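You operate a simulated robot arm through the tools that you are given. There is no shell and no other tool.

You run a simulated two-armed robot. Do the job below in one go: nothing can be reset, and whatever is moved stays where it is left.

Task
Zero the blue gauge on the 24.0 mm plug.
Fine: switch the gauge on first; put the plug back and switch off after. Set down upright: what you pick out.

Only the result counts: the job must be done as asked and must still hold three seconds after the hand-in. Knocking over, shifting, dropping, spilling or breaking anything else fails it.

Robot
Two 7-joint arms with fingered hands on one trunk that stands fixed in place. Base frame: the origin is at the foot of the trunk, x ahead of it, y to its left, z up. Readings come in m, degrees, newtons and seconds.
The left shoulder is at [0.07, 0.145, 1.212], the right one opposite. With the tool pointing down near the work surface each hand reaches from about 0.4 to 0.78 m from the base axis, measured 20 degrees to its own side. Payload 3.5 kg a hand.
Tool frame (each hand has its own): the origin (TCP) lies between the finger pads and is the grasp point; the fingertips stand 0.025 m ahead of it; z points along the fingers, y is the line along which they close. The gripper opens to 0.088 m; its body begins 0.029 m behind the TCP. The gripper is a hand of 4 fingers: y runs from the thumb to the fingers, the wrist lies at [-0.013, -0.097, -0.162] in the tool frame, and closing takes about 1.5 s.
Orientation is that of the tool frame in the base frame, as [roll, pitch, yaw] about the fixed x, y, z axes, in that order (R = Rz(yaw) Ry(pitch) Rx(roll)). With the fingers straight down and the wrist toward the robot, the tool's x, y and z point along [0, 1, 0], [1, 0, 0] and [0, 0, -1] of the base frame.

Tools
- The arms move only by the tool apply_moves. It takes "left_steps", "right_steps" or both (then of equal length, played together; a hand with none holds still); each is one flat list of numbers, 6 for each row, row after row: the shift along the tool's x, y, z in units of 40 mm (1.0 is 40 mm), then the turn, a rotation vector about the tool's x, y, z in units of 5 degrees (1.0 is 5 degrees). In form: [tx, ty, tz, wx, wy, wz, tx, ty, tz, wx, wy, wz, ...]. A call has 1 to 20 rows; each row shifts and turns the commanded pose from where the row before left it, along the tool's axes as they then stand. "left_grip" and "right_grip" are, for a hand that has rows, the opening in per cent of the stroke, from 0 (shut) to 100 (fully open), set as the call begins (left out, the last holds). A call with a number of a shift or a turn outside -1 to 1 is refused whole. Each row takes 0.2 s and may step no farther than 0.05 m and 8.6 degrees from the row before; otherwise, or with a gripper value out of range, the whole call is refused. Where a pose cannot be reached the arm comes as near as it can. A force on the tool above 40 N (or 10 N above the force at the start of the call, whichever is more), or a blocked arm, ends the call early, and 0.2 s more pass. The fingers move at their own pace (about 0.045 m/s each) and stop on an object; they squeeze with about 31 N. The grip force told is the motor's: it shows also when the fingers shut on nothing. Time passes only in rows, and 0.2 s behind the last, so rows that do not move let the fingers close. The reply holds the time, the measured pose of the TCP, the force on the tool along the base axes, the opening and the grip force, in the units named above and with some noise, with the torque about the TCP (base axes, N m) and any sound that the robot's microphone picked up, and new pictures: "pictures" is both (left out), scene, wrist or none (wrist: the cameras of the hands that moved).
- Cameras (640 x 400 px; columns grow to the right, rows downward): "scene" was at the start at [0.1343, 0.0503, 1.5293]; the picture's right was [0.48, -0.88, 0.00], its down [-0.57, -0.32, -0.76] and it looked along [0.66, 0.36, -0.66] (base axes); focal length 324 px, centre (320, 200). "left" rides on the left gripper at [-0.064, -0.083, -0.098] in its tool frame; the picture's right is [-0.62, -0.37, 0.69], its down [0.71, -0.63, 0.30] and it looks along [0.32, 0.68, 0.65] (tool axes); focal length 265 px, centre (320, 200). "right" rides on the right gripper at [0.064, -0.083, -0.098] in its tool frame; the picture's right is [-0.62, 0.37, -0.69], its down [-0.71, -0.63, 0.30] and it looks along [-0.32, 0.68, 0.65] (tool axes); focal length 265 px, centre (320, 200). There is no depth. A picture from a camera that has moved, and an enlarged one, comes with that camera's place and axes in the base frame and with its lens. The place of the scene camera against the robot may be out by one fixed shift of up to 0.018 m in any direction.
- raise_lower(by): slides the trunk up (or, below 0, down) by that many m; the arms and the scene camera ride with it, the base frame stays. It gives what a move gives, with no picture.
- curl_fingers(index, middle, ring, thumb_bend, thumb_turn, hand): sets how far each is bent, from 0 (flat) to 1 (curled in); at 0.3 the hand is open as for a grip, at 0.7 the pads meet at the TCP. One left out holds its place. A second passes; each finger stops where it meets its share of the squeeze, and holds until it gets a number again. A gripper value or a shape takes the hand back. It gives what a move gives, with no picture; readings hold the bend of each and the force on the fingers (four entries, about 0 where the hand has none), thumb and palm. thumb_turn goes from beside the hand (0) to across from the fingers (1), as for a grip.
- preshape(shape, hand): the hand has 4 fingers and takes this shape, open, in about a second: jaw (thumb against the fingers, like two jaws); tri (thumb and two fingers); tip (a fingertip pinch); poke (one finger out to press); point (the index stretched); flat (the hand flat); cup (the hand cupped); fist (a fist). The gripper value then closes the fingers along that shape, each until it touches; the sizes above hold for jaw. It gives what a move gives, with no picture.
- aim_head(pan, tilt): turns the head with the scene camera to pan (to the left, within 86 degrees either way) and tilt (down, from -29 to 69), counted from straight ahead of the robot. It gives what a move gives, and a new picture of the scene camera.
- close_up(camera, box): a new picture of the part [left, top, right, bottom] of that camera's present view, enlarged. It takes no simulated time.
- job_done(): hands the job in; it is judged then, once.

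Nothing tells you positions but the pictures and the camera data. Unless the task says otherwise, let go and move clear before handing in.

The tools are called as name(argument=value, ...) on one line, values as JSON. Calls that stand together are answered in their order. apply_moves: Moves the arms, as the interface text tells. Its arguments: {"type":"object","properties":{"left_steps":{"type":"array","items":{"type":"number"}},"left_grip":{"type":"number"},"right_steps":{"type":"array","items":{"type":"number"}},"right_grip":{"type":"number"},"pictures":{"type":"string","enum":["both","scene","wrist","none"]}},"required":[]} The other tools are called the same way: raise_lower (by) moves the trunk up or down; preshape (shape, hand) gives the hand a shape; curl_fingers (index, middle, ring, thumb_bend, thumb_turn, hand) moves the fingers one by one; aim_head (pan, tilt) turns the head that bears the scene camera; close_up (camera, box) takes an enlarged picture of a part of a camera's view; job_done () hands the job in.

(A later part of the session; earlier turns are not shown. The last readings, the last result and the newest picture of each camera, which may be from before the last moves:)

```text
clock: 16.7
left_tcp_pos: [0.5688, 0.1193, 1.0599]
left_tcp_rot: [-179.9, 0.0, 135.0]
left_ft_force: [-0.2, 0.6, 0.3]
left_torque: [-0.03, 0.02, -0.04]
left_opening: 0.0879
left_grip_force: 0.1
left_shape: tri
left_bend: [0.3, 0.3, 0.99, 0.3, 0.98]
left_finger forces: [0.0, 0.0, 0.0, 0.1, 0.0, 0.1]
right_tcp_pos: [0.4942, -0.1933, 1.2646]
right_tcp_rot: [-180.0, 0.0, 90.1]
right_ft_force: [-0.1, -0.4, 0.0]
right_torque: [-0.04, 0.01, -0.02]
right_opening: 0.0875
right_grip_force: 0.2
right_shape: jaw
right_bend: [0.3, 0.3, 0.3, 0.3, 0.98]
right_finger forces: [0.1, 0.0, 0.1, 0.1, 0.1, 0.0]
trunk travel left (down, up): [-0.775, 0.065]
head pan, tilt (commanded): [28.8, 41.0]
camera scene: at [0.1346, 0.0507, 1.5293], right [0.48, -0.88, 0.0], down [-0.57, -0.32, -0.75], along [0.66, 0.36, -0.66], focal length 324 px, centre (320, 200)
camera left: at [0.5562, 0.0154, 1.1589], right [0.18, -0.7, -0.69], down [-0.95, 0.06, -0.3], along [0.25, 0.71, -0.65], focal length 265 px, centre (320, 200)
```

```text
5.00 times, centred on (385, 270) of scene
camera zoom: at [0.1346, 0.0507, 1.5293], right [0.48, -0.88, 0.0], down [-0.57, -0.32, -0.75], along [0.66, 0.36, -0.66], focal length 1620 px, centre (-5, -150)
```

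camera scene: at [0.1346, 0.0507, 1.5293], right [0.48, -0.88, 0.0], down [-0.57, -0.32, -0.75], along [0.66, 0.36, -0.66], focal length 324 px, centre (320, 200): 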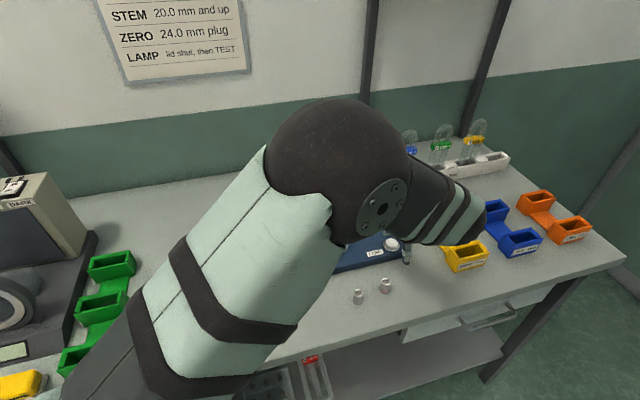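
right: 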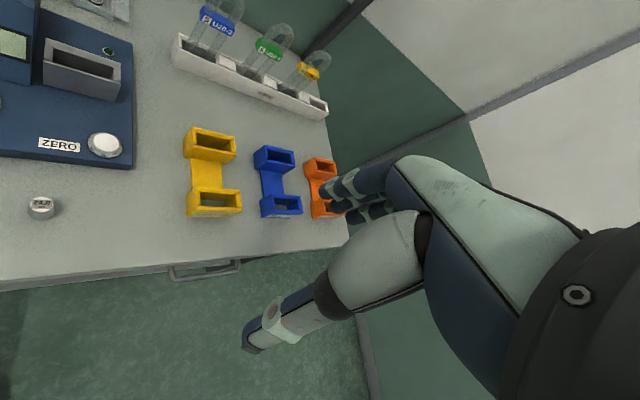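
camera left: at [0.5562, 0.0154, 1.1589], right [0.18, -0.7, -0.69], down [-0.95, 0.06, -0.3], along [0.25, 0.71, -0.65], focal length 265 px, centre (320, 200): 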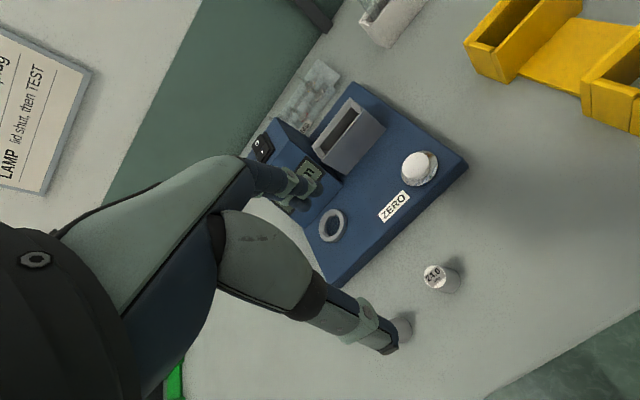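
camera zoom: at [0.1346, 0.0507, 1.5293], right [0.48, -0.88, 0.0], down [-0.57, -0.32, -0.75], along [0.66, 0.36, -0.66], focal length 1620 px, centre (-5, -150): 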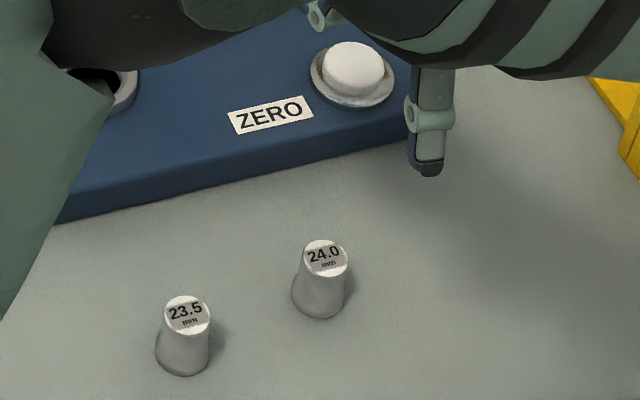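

The plug is about 30 mm tall with a roughly 20 mm neck on a 24 mm foot. I'll half-close the fingers, centre over the plug and descend to about z=0.965 to re-measure.

apply_moves(left_steps=[-0.05, -0.09, 0, 0, 0, 0, 0, 0, 0.6, 0, 0, 0, 0, 0, 0.6, 0, 0, 0, 0, 0, 0.6, 0, 0, 0, 0, 0, 0.6, 0, 0, 0, 0, 0, 0, 0, 0, 0], left_grip=50, pictures="both")

close_up(camera="left", box=[260, 160, 460, 360])

close_up(camera="scene", box=[340, 230, 430, 310])

```text
clock: 18.1
left_tcp_pos: [0.5673, 0.1145, 0.9649]
left_tcp_rot: [179.9, -0.1, 135.0]
left_ft_force: [-0.2, 0.2, 0.5]
left_torque: [0.01, -0.01, 0.0]
left_opening: 0.0445
left_grip_force: 0.1
left_shape: tri
left_bend: [0.74, 0.44, 0.99, 0.69, 1.0]
left_finger forces: [0.0, 0.1, 0.0, 0.1, 0.1, 0.0]
right_tcp_pos: [0.494, -0.1942, 1.2649]
right_tcp_rot: [-180.0, 0.0, 89.9]
right_ft_force: [0.2, 0.0, 0.8]
right_torque: [0.01, -0.02, -0.02]
right_opening: 0.0877
right_grip_force: 0.1
right_shape: jaw
right_bend: [0.3, 0.3, 0.3, 0.3, 0.98]
right_finger forces: [0.0, 0.0, 0.0, 0.0, 0.0, 0.0]
trunk travel left (down, up): [-0.775, 0.065]
head pan, tilt (commanded): [28.8, 41.0]
camera scene: at [0.1341, 0.0501, 1.5294], right [0.48, -0.88, 0.0], down [-0.57, -0.32, -0.76], along [0.66, 0.36, -0.66], focal length 324 px, centre (320, 200)
camera left: at [0.5535, 0.0106, 1.0638], right [0.18, -0.7, -0.69], down [-0.95, 0.06, -0.3], along [0.25, 0.71, -0.65], focal length 265 px, centre (320, 200)
```

scene: 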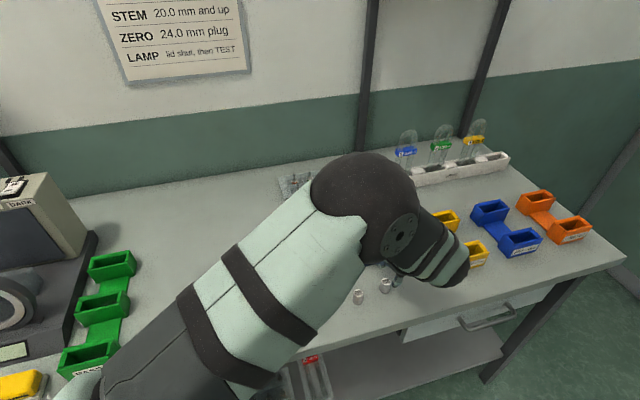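
left: 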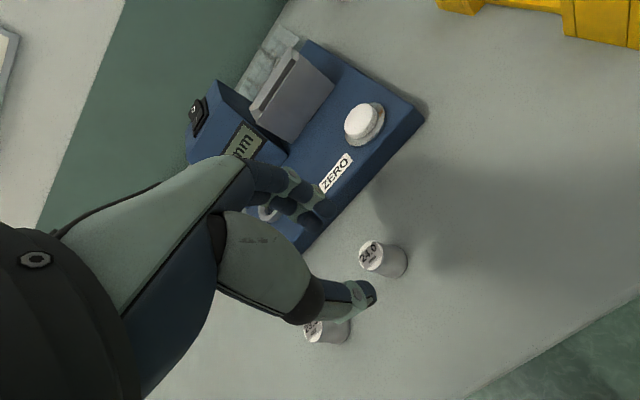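

```text
2.00 times, centred on (360, 260) of left
camera zoom: at [0.5535, 0.0106, 1.0638], right [0.18, -0.7, -0.69], down [-0.95, 0.06, -0.3], along [0.25, 0.71, -0.65], focal length 531 px, centre (240, 80)
```

zoom: 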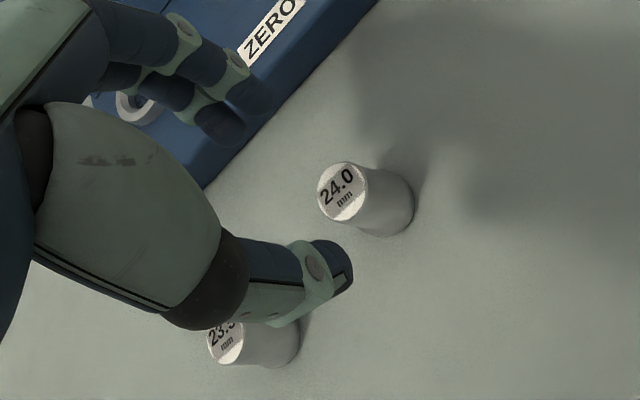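

```text
5.00 times, centred on (385, 270) of scene
camera zoom: at [0.1341, 0.0501, 1.5294], right [0.48, -0.88, 0.0], down [-0.57, -0.32, -0.76], along [0.66, 0.36, -0.66], focal length 1620 px, centre (-5, -150)
```

zoom: 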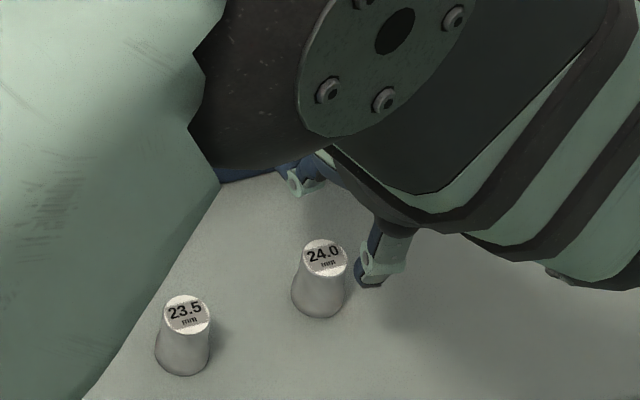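

The plug top is at about (0.5685, 0.117, 0.912) and the table at about 0.884. I'll nudge the centring and lower the TCP to about 0.921, so the tips wrap the upper half of the plug.

apply_moves(left_steps=[0.02, 0.07, 0.3, 0, 0, 0, 0, 0, 0.4, 0, 0, 0, 0, 0, 0.4, 0, 0, 0, 0, 0, 0, 0, 0, 0], pictures="both")

close_up(camera="left", box=[260, 160, 460, 360])

close_up(camera="scene", box=[340, 230, 430, 310])

```text
clock: 19.1
left_tcp_pos: [0.5691, 0.1179, 0.9191]
left_tcp_rot: [-180.0, 0.0, 135.0]
left_ft_force: [0.0, -1.1, 0.1]
left_torque: [-0.05, 0.0, -0.01]
left_opening: 0.0445
left_grip_force: 0.0
left_shape: tri
left_bend: [0.74, 0.44, 0.99, 0.69, 1.0]
left_finger forces: [0.0, 0.0, 0.1, 0.0, 0.1, 0.0]
right_tcp_pos: [0.4933, -0.1939, 1.2666]
right_tcp_rot: [-180.0, 0.0, 90.0]
right_ft_force: [0.4, 0.1, -0.1]
right_torque: [0.01, 0.05, -0.01]
right_opening: 0.0876
right_grip_force: 0.0
right_shape: jaw
right_bend: [0.3, 0.3, 0.3, 0.3, 0.98]
right_finger forces: [0.1, 0.1, 0.0, 0.0, 0.0, 0.0]
trunk travel left (down, up): [-0.775, 0.065]
head pan, tilt (commanded): [28.8, 41.0]
camera scene: at [0.1343, 0.0501, 1.5294], right [0.48, -0.88, 0.0], down [-0.57, -0.32, -0.76], along [0.66, 0.36, -0.66], focal length 324 px, centre (320, 200)
camera left: at [0.5557, 0.014, 1.019], right [0.18, -0.7, -0.69], down [-0.95, 0.06, -0.3], along [0.25, 0.71, -0.65], focal length 265 px, centre (320, 200)
```

scene: 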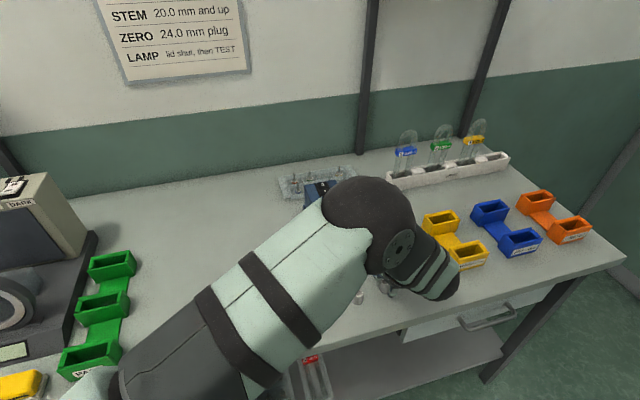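
left: 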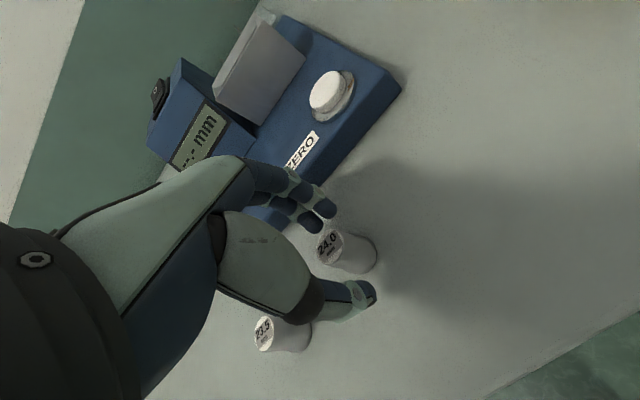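

```text
2.00 times, centred on (360, 260) of left
camera zoom: at [0.5557, 0.014, 1.019], right [0.18, -0.7, -0.69], down [-0.95, 0.06, -0.3], along [0.25, 0.71, -0.65], focal length 531 px, centre (240, 80)
```

zoom: 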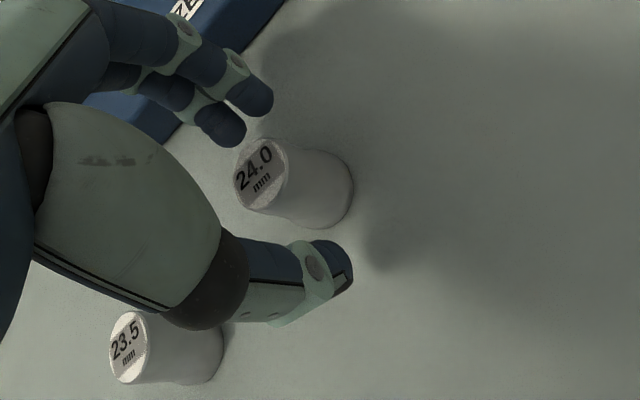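

```text
5.00 times, centred on (385, 270) of scene
camera zoom: at [0.1343, 0.0501, 1.5294], right [0.48, -0.88, 0.0], down [-0.57, -0.32, -0.76], along [0.66, 0.36, -0.66], focal length 1620 px, centre (-5, -150)
```

zoom: 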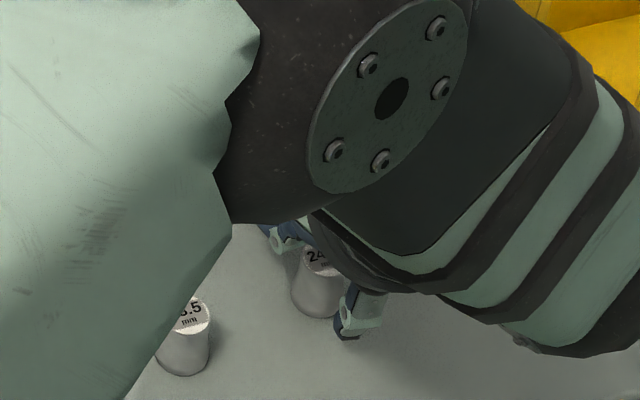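

The plug sits centred between thumb and fingers. I'll close the grip in place.

apply_moves(left_steps=[0, 0, 0, 0, 0, 0, 0, 0, 0, 0, 0, 0, 0, 0, 0, 0, 0, 0, 0, 0, 0, 0, 0, 0, 0, 0, 0, 0, 0, 0, 0, 0, 0, 0, 0, 0, 0, 0, 0, 0, 0, 0], left_grip=0, pictures="wrist")

close_up(camera="left", box=[260, 160, 460, 360])

close_up(camera="scene", box=[340, 230, 430, 310])

```text
clock: 20.7
left_tcp_pos: [0.5695, 0.1172, 0.9202]
left_tcp_rot: [-180.0, 0.1, 135.1]
left_ft_force: [-0.5, -0.3, -0.3]
left_torque: [0.0, 0.0, 0.02]
left_opening: 0.0133
left_grip_force: 31.3
left_shape: tri
left_bend: [0.73, 0.62, 1.0, 0.75, 1.0]
left_finger forces: [14.8, 12.3, 0.0, 0.1, 26.5, 0.1]
right_tcp_pos: [0.4929, -0.1945, 1.2648]
right_tcp_rot: [180.0, 0.0, 89.9]
right_ft_force: [0.4, 0.8, 0.6]
right_torque: [0.0, 0.01, 0.0]
right_opening: 0.0877
right_grip_force: 0.0
right_shape: jaw
right_bend: [0.3, 0.3, 0.3, 0.3, 0.98]
right_finger forces: [0.0, 0.0, 0.0, 0.0, 0.1, 0.0]
trunk travel left (down, up): [-0.775, 0.065]
head pan, tilt (commanded): [28.8, 41.0]
camera left: at [0.5556, 0.0139, 1.019], right [0.18, -0.7, -0.69], down [-0.95, 0.06, -0.3], along [0.25, 0.71, -0.65], focal length 265 px, centre (320, 200)
```

left: 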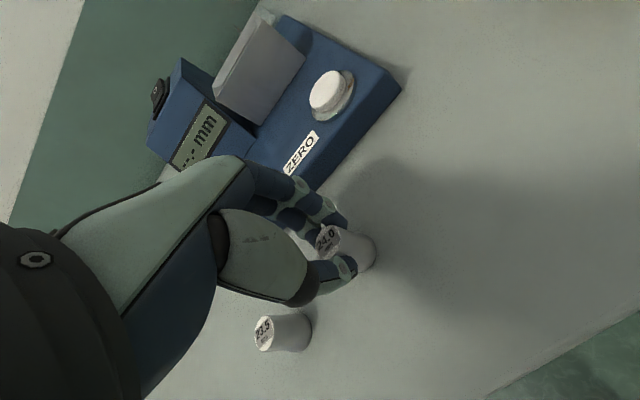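

```text
2.00 times, centred on (360, 260) of left
camera zoom: at [0.5556, 0.0139, 1.019], right [0.18, -0.7, -0.69], down [-0.95, 0.06, -0.3], along [0.25, 0.71, -0.65], focal length 531 px, centre (240, 80)
```

zoom: 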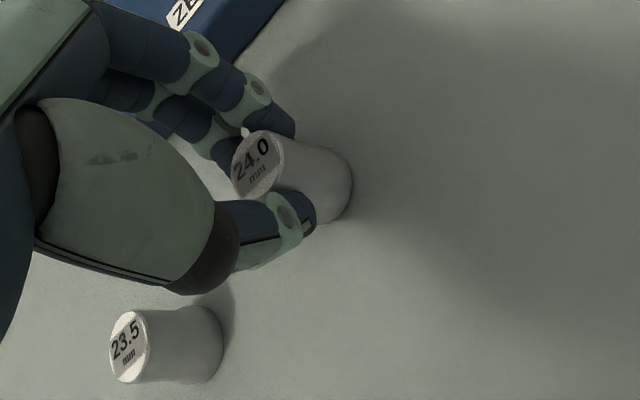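

```text
5.00 times, centred on (385, 270) of scene
camera zoom: at [0.1344, 0.0501, 1.5293], right [0.48, -0.88, 0.0], down [-0.57, -0.32, -0.76], along [0.66, 0.36, -0.66], focal length 1620 px, centre (-5, -150)
```

zoom: 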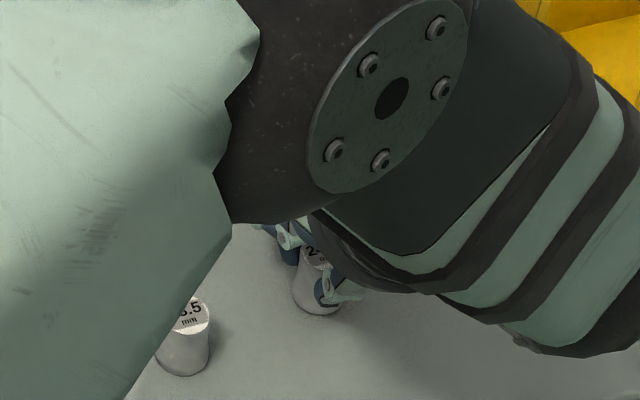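

The plug is gripped with balanced forces (index 15 N, middle 12 N, thumb 27 N). I'll lift it straight up and check how it sits.

apply_moves(left_steps=[0, 0, -0.25, 0, 0, 0, 0, 0, -0.5, 0, 0, 0, 0, 0, -0.5, 0, 0, 0, 0, 0, -0.5, 0, 0, 0, 0, 0, 0, 0, 0, 0], pictures="both")

close_up(camera="left", box=[260, 160, 460, 360])

close_up(camera="scene", box=[340, 210, 430, 310])

```text
clock: 21.9
left_tcp_pos: [0.5671, 0.1168, 0.9902]
left_tcp_rot: [-180.0, -0.1, 135.0]
left_ft_force: [0.1, 0.2, -1.0]
left_torque: [0.0, -0.01, 0.03]
left_opening: 0.0128
left_grip_force: 30.8
left_shape: tri
left_bend: [0.73, 0.62, 1.0, 0.75, 1.0]
left_finger forces: [15.0, 12.3, 0.0, 0.0, 26.4, 0.0]
right_tcp_pos: [0.4928, -0.194, 1.2658]
right_tcp_rot: [180.0, 0.0, 90.0]
right_ft_force: [0.1, -0.7, -0.8]
right_torque: [-0.01, 0.02, 0.01]
right_opening: 0.0876
right_grip_force: 0.1
right_shape: jaw
right_bend: [0.3, 0.3, 0.3, 0.3, 0.98]
right_finger forces: [0.0, 0.0, 0.0, 0.0, 0.0, 0.1]
trunk travel left (down, up): [-0.775, 0.065]
head pan, tilt (commanded): [28.8, 41.0]
camera scene: at [0.1347, 0.0501, 1.5293], right [0.48, -0.88, 0.0], down [-0.57, -0.32, -0.76], along [0.66, 0.36, -0.66], focal length 324 px, centre (320, 200)
camera left: at [0.5544, 0.0125, 1.089], right [0.18, -0.7, -0.69], down [-0.95, 0.06, -0.3], along [0.25, 0.71, -0.65], focal length 265 px, centre (320, 200)
```

scene: 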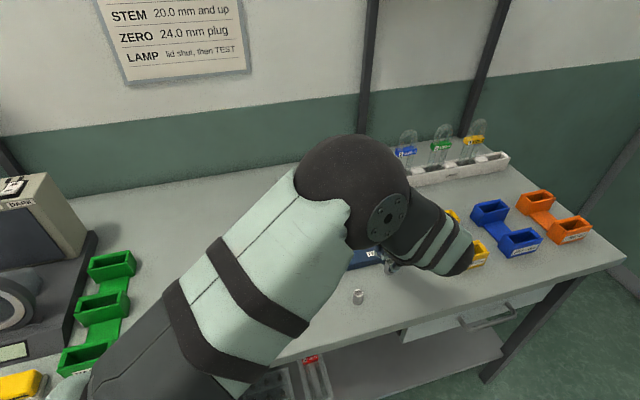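
left: 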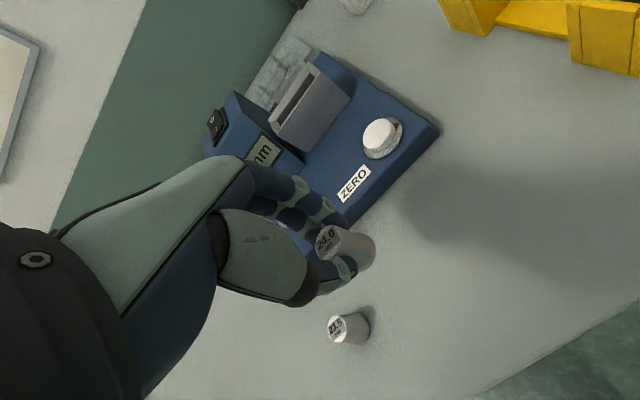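

```text
2.00 times, centred on (360, 260) of left
camera zoom: at [0.5544, 0.0125, 1.089], right [0.18, -0.7, -0.69], down [-0.95, 0.06, -0.3], along [0.25, 0.71, -0.65], focal length 531 px, centre (240, 80)
```

zoom: 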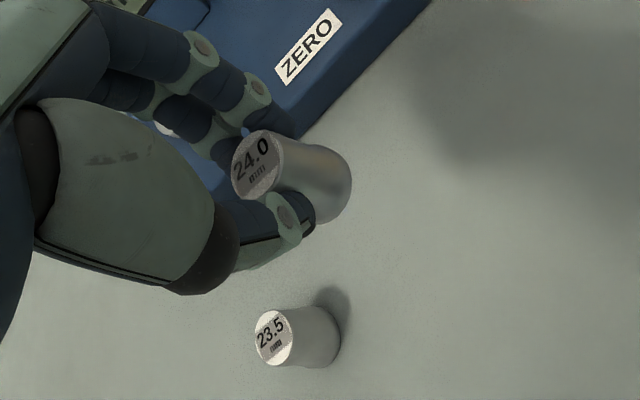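

```text
4.00 times, centred on (385, 260) of scene
camera zoom: at [0.1347, 0.0501, 1.5293], right [0.48, -0.88, 0.0], down [-0.57, -0.32, -0.76], along [0.66, 0.36, -0.66], focal length 1296 px, centre (60, -40)
```

zoom: 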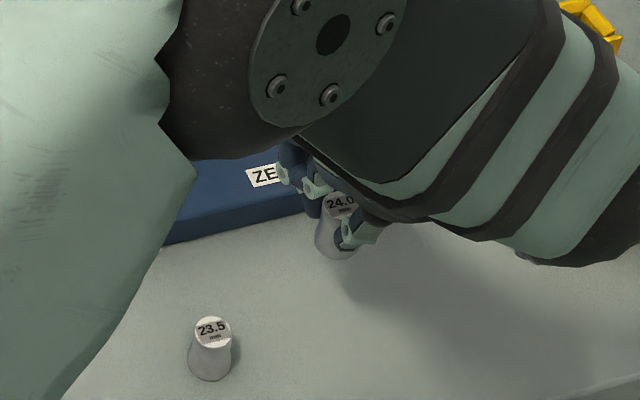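

The plug is held securely. I'll zoom in to judge any tilt in the grip.

close_up(camera="left", box=[360, 215, 440, 275])

close_up(camera="left", box=[310, 210, 390, 290])

close_up(camera="scene", box=[375, 245, 415, 275])

```text
6.67 times, centred on (400, 245) of left
camera zoom: at [0.5544, 0.0125, 1.089], right [0.18, -0.7, -0.69], down [-0.95, 0.06, -0.3], along [0.25, 0.71, -0.65], focal length 1769 px, centre (-213, -100)
```

zoom: 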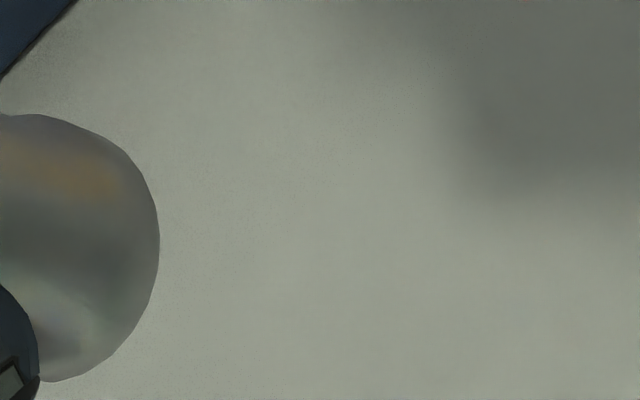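

```text
5.00 times, centred on (350, 250) of left
camera zoom: at [0.5544, 0.0125, 1.089], right [0.18, -0.7, -0.69], down [-0.95, 0.06, -0.3], along [0.25, 0.71, -0.65], focal length 1327 px, centre (170, -50)
```

zoom: 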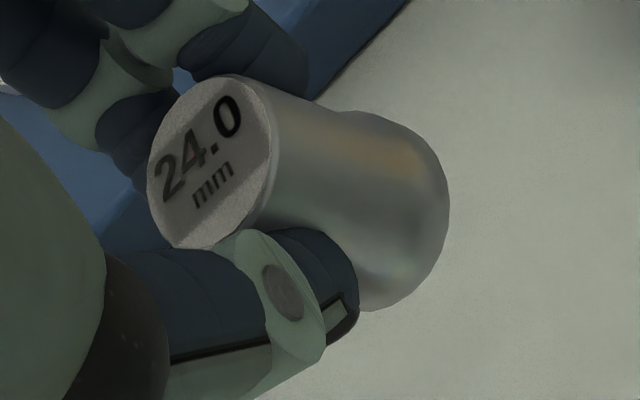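

```text
13.33 times, centred on (395, 260) of scene
camera zoom: at [0.1347, 0.0501, 1.5293], right [0.48, -0.88, 0.0], down [-0.57, -0.32, -0.76], along [0.66, 0.36, -0.66], focal length 4319 px, centre (-680, -600)
```

zoom: 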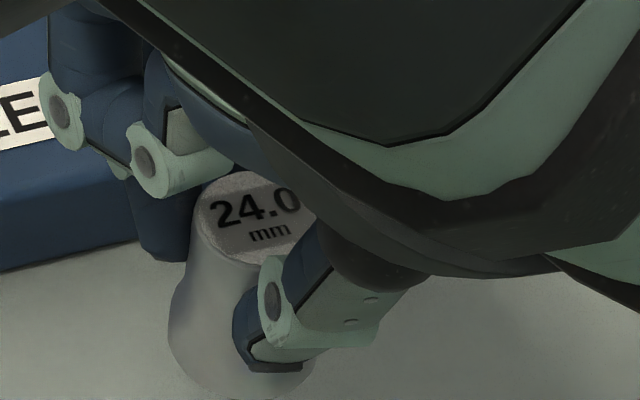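

The plug leans about 4° toward the fingers in the grip. I'll carry it over the socket (ring about (0.6155, 0.2545), top z≈0.908) at a safe height, then tilt the hand about 4° so the plug hangs vertical.

apply_moves(left_steps=[0.32, 0.648, 0, 0, 0, 0, 0.32, 0.648, 0, 0, 0, 0, 0.32, 0.648, 0, 0, 0, 0, 0.32, 0.648, 0, 0, 0, 0, 0.32, 0.648, 0, 0, 0, 0, 0, 0, 0, -0.43, 0, 0, 0, 0, 0, -0.43, 0, 0, 0, 0, 0, 0, 0, 0], pictures="both")

close_up(camera="left", box=[270, 170, 450, 330])

```text
clock: 23.7
left_tcp_pos: [0.6152, 0.2533, 0.9877]
left_tcp_rot: [175.7, 0.0, 135.0]
left_ft_force: [0.5, 0.5, -0.3]
left_torque: [-0.02, 0.02, 0.03]
left_opening: 0.0134
left_grip_force: 30.8
left_shape: tri
left_bend: [0.73, 0.62, 1.0, 0.75, 1.0]
left_finger forces: [15.0, 12.3, 0.0, 0.0, 26.3, 0.1]
right_tcp_pos: [0.4932, -0.1926, 1.2654]
right_tcp_rot: [-180.0, -0.1, 90.1]
right_ft_force: [0.0, 0.6, 0.9]
right_torque: [0.01, -0.01, -0.01]
right_opening: 0.0877
right_grip_force: 0.1
right_shape: jaw
right_bend: [0.3, 0.3, 0.3, 0.3, 0.98]
right_finger forces: [0.0, 0.0, 0.0, 0.0, 0.1, 0.0]
trunk travel left (down, up): [-0.775, 0.065]
head pan, tilt (commanded): [28.8, 41.0]
camera scene: at [0.1348, 0.051, 1.5293], right [0.48, -0.88, 0.0], down [-0.57, -0.32, -0.75], along [0.66, 0.36, -0.66], focal length 324 px, centre (320, 200)
camera left: at [0.5967, 0.1451, 1.0818], right [0.21, -0.66, -0.72], down [-0.93, 0.08, -0.35], along [0.29, 0.75, -0.6], focal length 265 px, centre (320, 200)
```

scene: 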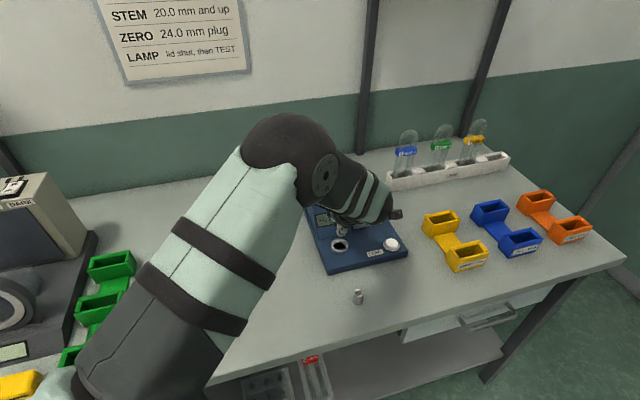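
left: 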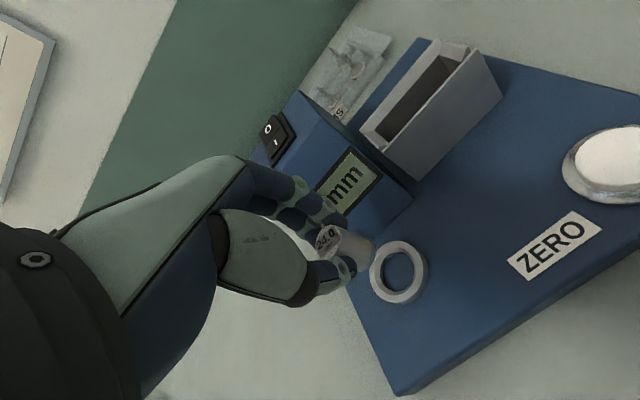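

```text
2.50 times, centred on (360, 250) of left
camera zoom: at [0.5967, 0.1451, 1.0818], right [0.21, -0.66, -0.72], down [-0.93, 0.08, -0.35], along [0.29, 0.75, -0.6], focal length 664 px, centre (220, 75)
```

zoom: 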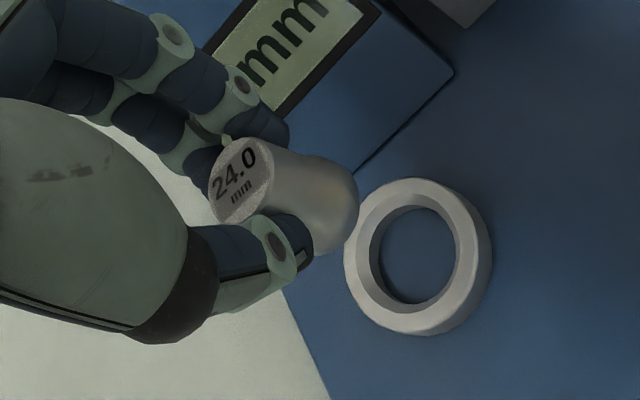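

The scene view now shows the socket too. The plug hangs upright, roughly over the ring but about 3–4 mm off. I'll correct and lower it to just above the ring.

apply_moves(left_steps=[0.0625, -0.0625, 0, 0, 0, 0, 0, -0.031, 0.411, 0, 0, 0, 0, -0.031, 0.411, 0, 0, 0, 0, 0, 0, 0, 0, 0], pictures="both")

close_up(camera="left", box=[290, 190, 430, 310])

close_up(camera="scene", box=[305, 200, 385, 270])

```text
clock: 24.7
left_tcp_pos: [0.6117, 0.2534, 0.9557]
left_tcp_rot: [175.7, 0.1, 135.0]
left_ft_force: [0.2, 0.7, -0.2]
left_torque: [-0.01, 0.0, 0.03]
left_opening: 0.0132
left_grip_force: 31.0
left_shape: tri
left_bend: [0.73, 0.62, 1.0, 0.75, 1.0]
left_finger forces: [14.9, 12.3, 0.0, 0.0, 26.4, 0.1]
right_tcp_pos: [0.4913, -0.1941, 1.2659]
right_tcp_rot: [-179.9, 0.1, 90.1]
right_ft_force: [-0.7, 0.5, -0.3]
right_torque: [-0.01, 0.01, 0.01]
right_opening: 0.0876
right_grip_force: 0.1
right_shape: jaw
right_bend: [0.3, 0.3, 0.3, 0.3, 0.98]
right_finger forces: [0.0, 0.0, 0.1, 0.0, 0.1, 0.1]
trunk travel left (down, up): [-0.775, 0.065]
head pan, tilt (commanded): [28.8, 41.0]
camera scene: at [0.1339, 0.0501, 1.5294], right [0.48, -0.88, 0.0], down [-0.57, -0.32, -0.76], along [0.66, 0.36, -0.66], focal length 324 px, centre (320, 200)
camera left: at [0.5925, 0.145, 1.0487], right [0.22, -0.66, -0.72], down [-0.93, 0.08, -0.35], along [0.29, 0.75, -0.6], focal length 265 px, centre (320, 200)
```

scene: 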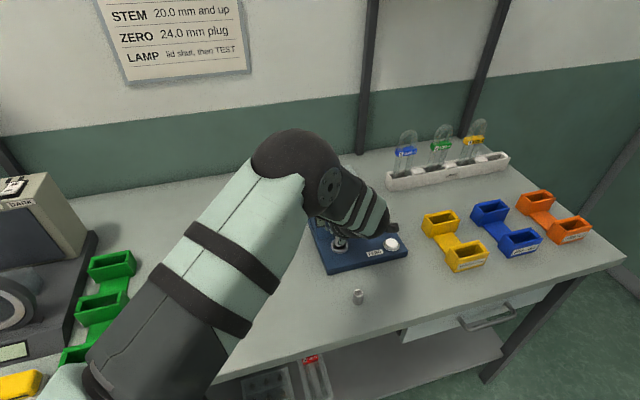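
left: 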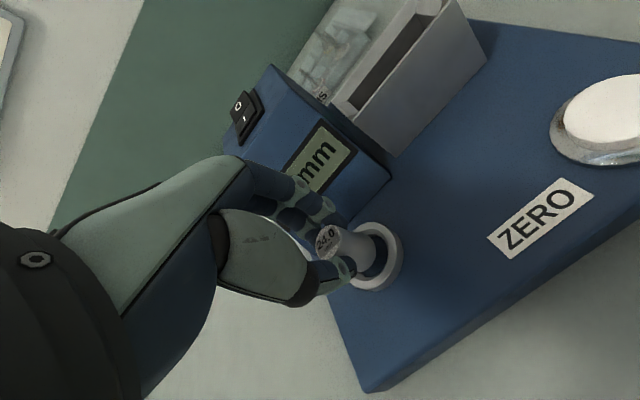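

```text
3.33 times, centred on (360, 250) of left
camera zoom: at [0.5925, 0.145, 1.0487], right [0.22, -0.66, -0.72], down [-0.93, 0.08, -0.35], along [0.29, 0.75, -0.6], focal length 885 px, centre (187, 33)
```

zoom: 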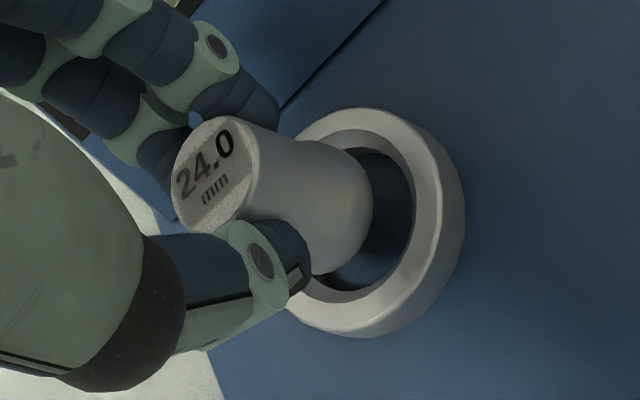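

```text
5.71 times, centred on (345, 235) of scene
camera zoom: at [0.1339, 0.0501, 1.5294], right [0.48, -0.88, 0.0], down [-0.57, -0.32, -0.76], along [0.66, 0.36, -0.66], focal length 1851 px, centre (177, 0)
```

zoom: 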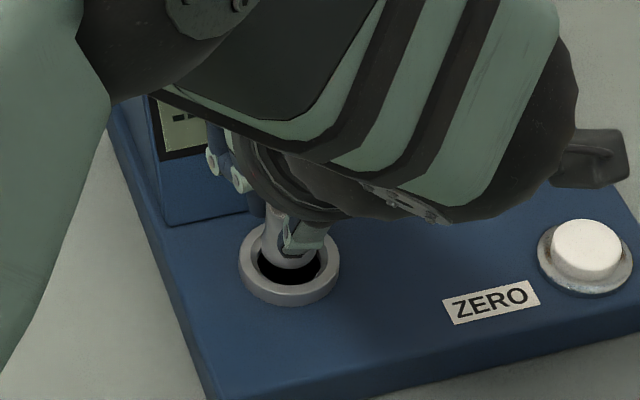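

I see the plug hovering just over the socket in both views. I'll enlarge both to measure the remaining offset.

close_up(camera="scene", box=[330, 232, 354, 256])

close_up(camera="left", box=[320, 210, 420, 300])

```text
16.00 times, centred on (342, 244) of scene
camera zoom: at [0.1339, 0.0501, 1.5294], right [0.48, -0.88, 0.0], down [-0.57, -0.32, -0.76], along [0.66, 0.36, -0.66], focal length 5183 px, centre (-32, -504)
```

zoom: 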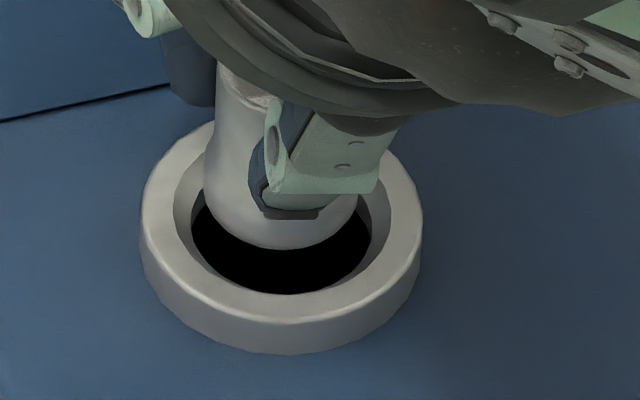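

```text
4.44 times, centred on (370, 255) of left
camera zoom: at [0.5925, 0.145, 1.0487], right [0.22, -0.66, -0.72], down [-0.93, 0.08, -0.35], along [0.29, 0.75, -0.6], focal length 1180 px, centre (98, -44)
```

zoom: 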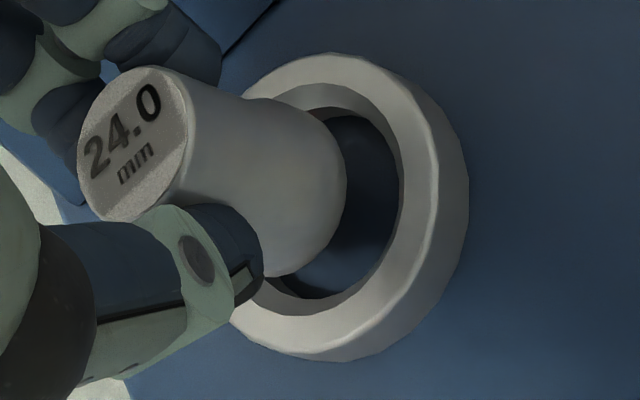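

Both views agree: the plug bottom is about 7 mm above the ring and within about 1 mm of its axis, and the hole (about 28 mm, chamfered) leaves room. I'll lower 8 mm and re-check.

apply_moves(left_steps=[-0.018, 0.01, 0.1, 0, 0, 0, 0, -0.008, 0.1, 0, 0, 0, 0, 0, 0, 0, 0, 0], pictures="none")

close_up(camera="scene", box=[330, 232, 354, 256])

close_up(camera="left", box=[320, 210, 420, 300])

```text
clock: 25.5
left_tcp_pos: [0.6123, 0.2528, 0.9488]
left_tcp_rot: [175.7, 0.0, 135.0]
left_ft_force: [0.1, -0.3, -0.3]
left_torque: [0.05, -0.01, -0.03]
left_opening: 0.0132
left_grip_force: 30.8
left_shape: tri
left_bend: [0.73, 0.62, 1.0, 0.75, 1.0]
left_finger forces: [14.8, 12.4, 0.1, 0.1, 26.4, 0.0]
right_tcp_pos: [0.4933, -0.195, 1.2647]
right_tcp_rot: [-179.9, 0.1, 90.0]
right_ft_force: [0.0, 1.3, 0.8]
right_torque: [-0.03, 0.03, -0.01]
right_opening: 0.0876
right_grip_force: 0.0
right_shape: jaw
right_bend: [0.3, 0.3, 0.3, 0.3, 0.98]
right_finger forces: [0.0, 0.0, 0.1, 0.0, 0.0, 0.0]
trunk travel left (down, up): [-0.775, 0.065]
head pan, tilt (commanded): [28.8, 41.0]
```

```text
16.00 times, centred on (342, 244) of scene
camera zoom: at [0.1344, 0.0502, 1.5293], right [0.48, -0.88, 0.0], down [-0.57, -0.32, -0.76], along [0.66, 0.36, -0.66], focal length 5183 px, centre (-32, -504)
```

zoom: 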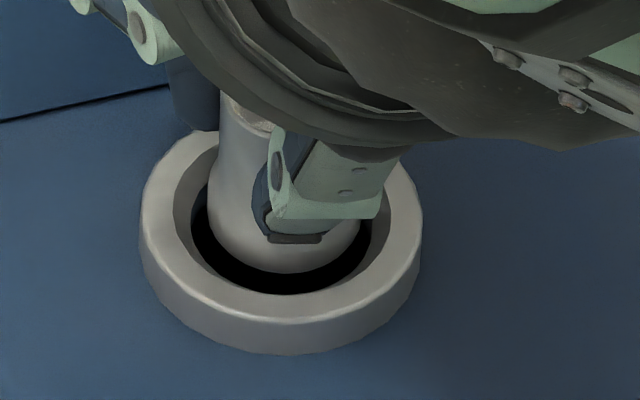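

```text
4.44 times, centred on (370, 255) of left
camera zoom: at [0.5941, 0.1449, 1.0417], right [0.22, -0.66, -0.72], down [-0.93, 0.08, -0.35], along [0.29, 0.75, -0.6], focal length 1180 px, centre (98, -44)
```

zoom: 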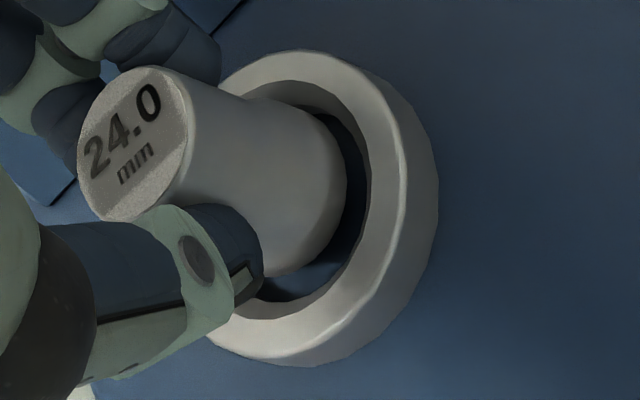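

The plug is within about 1 mm of the socket axis and level with the ring top. I'll lower 6 mm into the hole and check forces.

apply_moves(left_steps=[0.01, -0.018, 0.05, 0, 0, 0, 0, -0.004, 0.05, 0, 0, 0, 0, -0.004, 0.05, 0, 0, 0, 0, 0, 0, 0, 0, 0], pictures="none")

close_up(camera="scene", box=[330, 232, 354, 256])

close_up(camera="left", box=[320, 210, 420, 300])

```text
clock: 26.5
left_tcp_pos: [0.6128, 0.2528, 0.9426]
left_tcp_rot: [175.7, 0.0, 135.0]
left_ft_force: [-0.2, -0.1, 1.3]
left_torque: [0.02, -0.01, 0.01]
left_opening: 0.0131
left_grip_force: 31.3
left_shape: tri
left_bend: [0.73, 0.62, 1.0, 0.75, 1.0]
left_finger forces: [15.2, 12.7, 0.1, 0.0, 26.7, 0.1]
right_tcp_pos: [0.4917, -0.1938, 1.2662]
right_tcp_rot: [179.9, 0.0, 90.0]
right_ft_force: [0.9, 0.9, -0.4]
right_torque: [0.0, -0.01, -0.03]
right_opening: 0.0878
right_grip_force: 0.0
right_shape: jaw
right_bend: [0.3, 0.3, 0.3, 0.3, 0.98]
right_finger forces: [0.0, 0.1, 0.0, 0.0, 0.0, 0.1]
trunk travel left (down, up): [-0.775, 0.065]
head pan, tilt (commanded): [28.8, 41.0]
```

```text
16.00 times, centred on (342, 244) of scene
camera zoom: at [0.1342, 0.0501, 1.5294], right [0.48, -0.88, 0.0], down [-0.57, -0.32, -0.76], along [0.66, 0.36, -0.66], focal length 5183 px, centre (-32, -504)
```

zoom: 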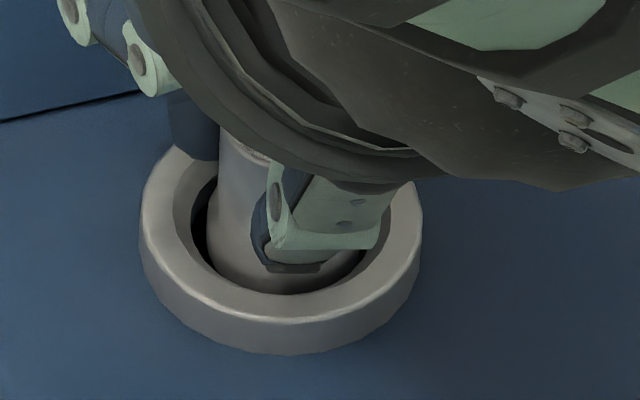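

```text
4.44 times, centred on (370, 255) of left
camera zoom: at [0.5935, 0.1444, 1.0356], right [0.22, -0.66, -0.72], down [-0.93, 0.08, -0.35], along [0.29, 0.75, -0.6], focal length 1180 px, centre (98, -44)
```

zoom: 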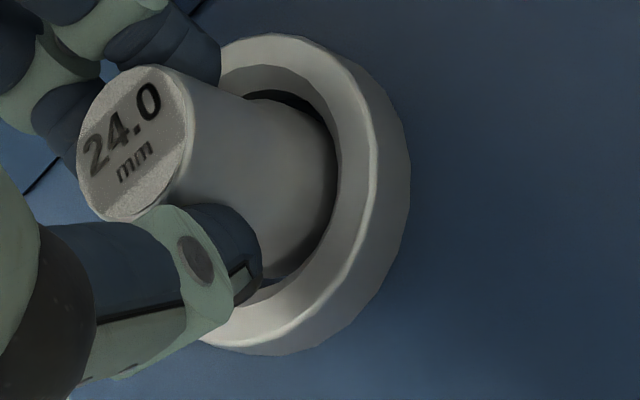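

The plug is entering the hole freely. I'll lower a further 5 mm, keeping the fingertips above the ring.

apply_moves(left_steps=[0.01, -0.004, 0.042, 0, 0, 0, 0, -0.004, 0.042, 0, 0, 0, 0, -0.004, 0.042, 0, 0, 0, 0, 0, 0, 0, 0, 0], pictures="none")

close_up(camera="scene", box=[330, 232, 354, 256])

close_up(camera="left", box=[300, 200, 420, 300])

```text
clock: 27.5
left_tcp_pos: [0.6107, 0.2531, 0.9411]
left_tcp_rot: [175.3, 0.2, 135.0]
left_ft_force: [2.9, 0.2, 18.8]
left_torque: [0.06, -0.09, 0.01]
left_opening: 0.0141
left_grip_force: 30.5
left_shape: tri
left_bend: [0.73, 0.62, 1.0, 0.76, 1.0]
left_finger forces: [18.6, 15.3, 0.0, 0.0, 29.6, 0.1]
right_tcp_pos: [0.4905, -0.1957, 1.2656]
right_tcp_rot: [179.8, -0.1, 90.0]
right_ft_force: [-0.4, -0.8, 0.1]
right_torque: [0.0, 0.0, 0.01]
right_opening: 0.0874
right_grip_force: 0.1
right_shape: jaw
right_bend: [0.3, 0.3, 0.3, 0.3, 0.98]
right_finger forces: [0.0, 0.0, 0.1, 0.0, 0.1, 0.1]
trunk travel left (down, up): [-0.775, 0.065]
head pan, tilt (commanded): [28.8, 41.0]
```

```text
16.00 times, centred on (342, 244) of scene
camera zoom: at [0.1311, 0.0487, 1.5299], right [0.48, -0.88, 0.0], down [-0.57, -0.31, -0.76], along [0.66, 0.36, -0.65], focal length 5183 px, centre (-32, -504)
```

zoom: 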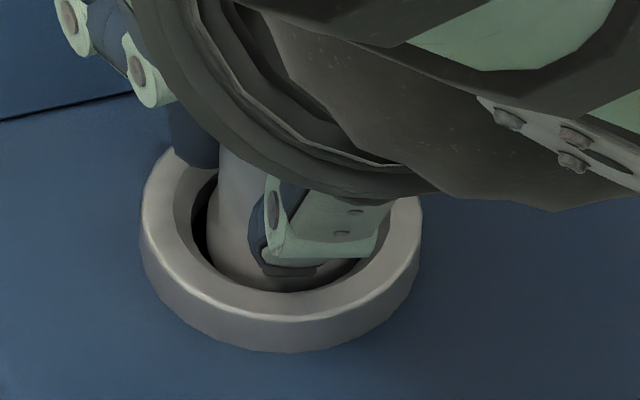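

```text
4.00 times, centred on (360, 250) of left
camera zoom: at [0.5922, 0.1439, 1.0335], right [0.22, -0.66, -0.72], down [-0.93, 0.08, -0.36], along [0.29, 0.75, -0.6], focal length 1062 px, centre (160, 0)
```

zoom: 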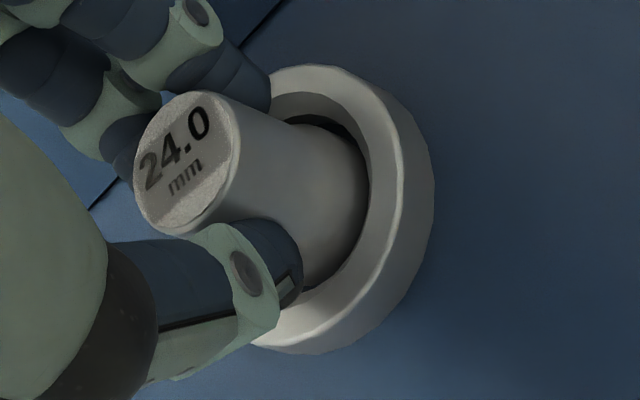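

I felt contact (about 19 N up) with the plug bottom about 6–7 mm below the ring top. I'll check whether it's on the socket floor and what the display reads.

close_up(camera="left", box=[220, 40, 420, 240])

close_up(camera="scene", box=[300, 180, 400, 270])

```text
2.00 times, centred on (320, 140) of left
camera zoom: at [0.5922, 0.1439, 1.0335], right [0.22, -0.66, -0.72], down [-0.93, 0.08, -0.36], along [0.29, 0.75, -0.6], focal length 531 px, centre (320, 320)
```

zoom: 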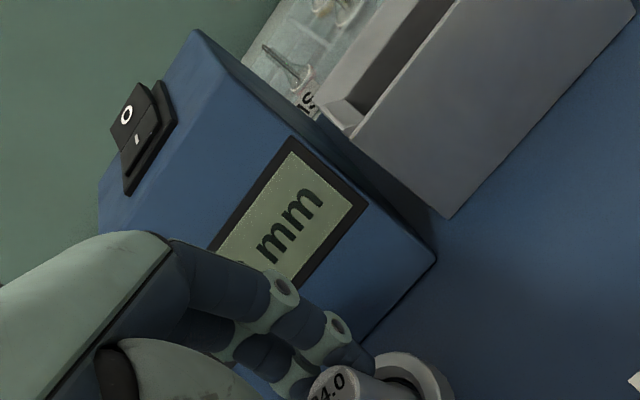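

```text
4.44 times, centred on (350, 225) of scene
camera zoom: at [0.1311, 0.0487, 1.5299], right [0.48, -0.88, 0.0], down [-0.57, -0.31, -0.76], along [0.66, 0.36, -0.65], focal length 1440 px, centre (187, 89)
```

zoom: 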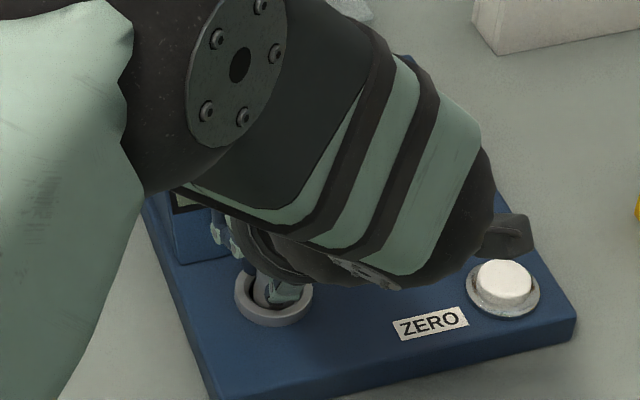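

The digits are hidden by the fingers. I'll ease off about 2.5 mm of push, then open only to 35% (the display tower is close behind the fingers).

apply_moves(left_steps=[0, 0.005, -0.06, 0, 0, 0, 0, 0, 0, 0, 0, 0], pictures="none")

apply_moves(left_steps=[0, 0, 0, 0, 0, 0, 0, 0, 0, 0, 0, 0, 0, 0, 0, 0, 0, 0, 0, 0, 0, 0, 0, 0], left_grip=35, pictures="wrist")

close_up(camera="scene", box=[330, 232, 354, 256])

close_up(camera="left", box=[300, 200, 420, 300])

```text
clock: 28.1
left_tcp_pos: [0.6101, 0.2527, 0.942]
left_tcp_rot: [175.5, 0.1, 134.9]
left_ft_force: [4.7, 2.5, 17.0]
left_torque: [0.09, -0.17, 0.02]
left_opening: 0.0142
left_grip_force: 31.5
left_shape: tri
left_bend: [0.73, 0.62, 1.0, 0.76, 1.0]
left_finger forces: [18.8, 15.3, 0.0, 0.0, 28.6, 0.0]
right_tcp_pos: [0.4914, -0.1953, 1.2669]
right_tcp_rot: [179.9, 0.0, 90.0]
right_ft_force: [-0.5, -0.5, 0.3]
right_torque: [-0.04, 0.0, -0.03]
right_opening: 0.0876
right_grip_force: 0.1
right_shape: jaw
right_bend: [0.3, 0.3, 0.3, 0.3, 0.98]
right_finger forces: [0.0, 0.0, 0.0, 0.0, 0.0, 0.0]
trunk travel left (down, up): [-0.775, 0.065]
head pan, tilt (commanded): [28.8, 41.0]
```

```text
clock: 29.1
left_tcp_pos: [0.611, 0.2528, 0.9379]
left_tcp_rot: [175.9, -0.1, 134.9]
left_ft_force: [-0.7, 0.8, 0.3]
left_torque: [-0.03, 0.0, -0.02]
left_opening: 0.0304
left_grip_force: 0.1
left_shape: tri
left_bend: [0.74, 0.51, 0.99, 0.73, 1.0]
left_finger forces: [0.1, 0.2, 0.1, 0.0, 0.0, 0.1]
right_tcp_pos: [0.4934, -0.1953, 1.2638]
right_tcp_rot: [180.0, 0.0, 90.0]
right_ft_force: [-1.0, 0.4, 0.4]
right_torque: [0.02, 0.0, -0.03]
right_opening: 0.0878
right_grip_force: 0.0
right_shape: jaw
right_bend: [0.3, 0.3, 0.3, 0.3, 0.98]
right_finger forces: [0.0, 0.0, 0.1, 0.0, 0.1, 0.1]
trunk travel left (down, up): [-0.775, 0.065]
head pan, tilt (commanded): [28.8, 41.0]
camera left: at [0.5932, 0.1443, 1.0311], right [0.21, -0.66, -0.72], down [-0.93, 0.08, -0.35], along [0.29, 0.75, -0.6], focal length 265 px, centre (320, 200)
```

left: 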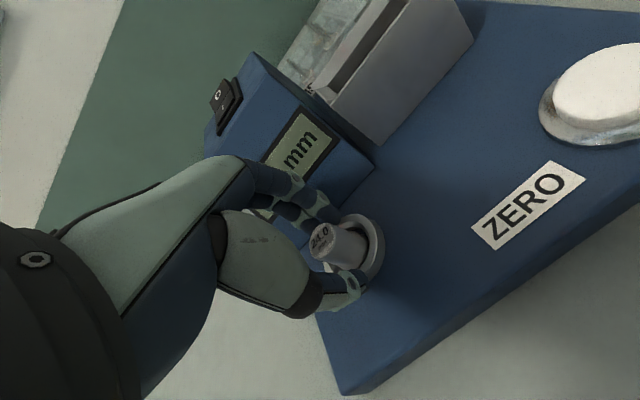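

```text
16.00 times, centred on (342, 244) of scene
camera zoom: at [0.1349, 0.05, 1.5292], right [0.48, -0.88, 0.0], down [-0.58, -0.32, -0.75], along [0.66, 0.36, -0.66], focal length 5183 px, centre (-32, -504)
```

zoom: 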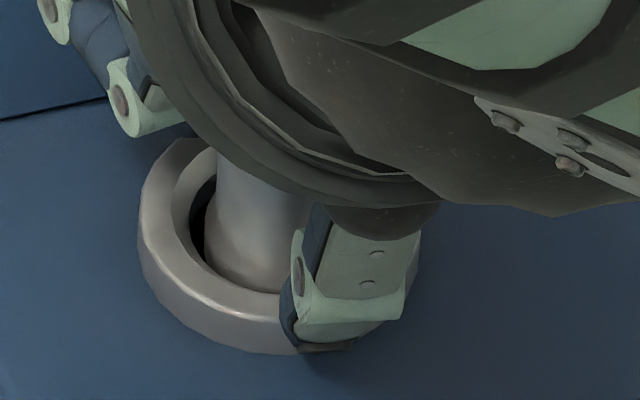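

```text
4.00 times, centred on (360, 250) of left
camera zoom: at [0.5932, 0.1443, 1.0311], right [0.21, -0.66, -0.72], down [-0.93, 0.08, -0.35], along [0.29, 0.75, -0.6], focal length 1062 px, centre (160, 0)
```

zoom: 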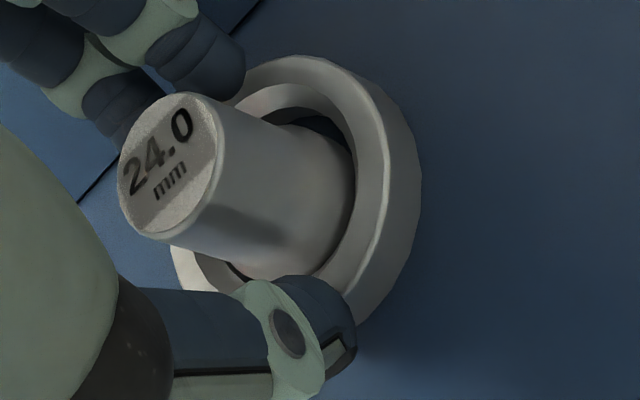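

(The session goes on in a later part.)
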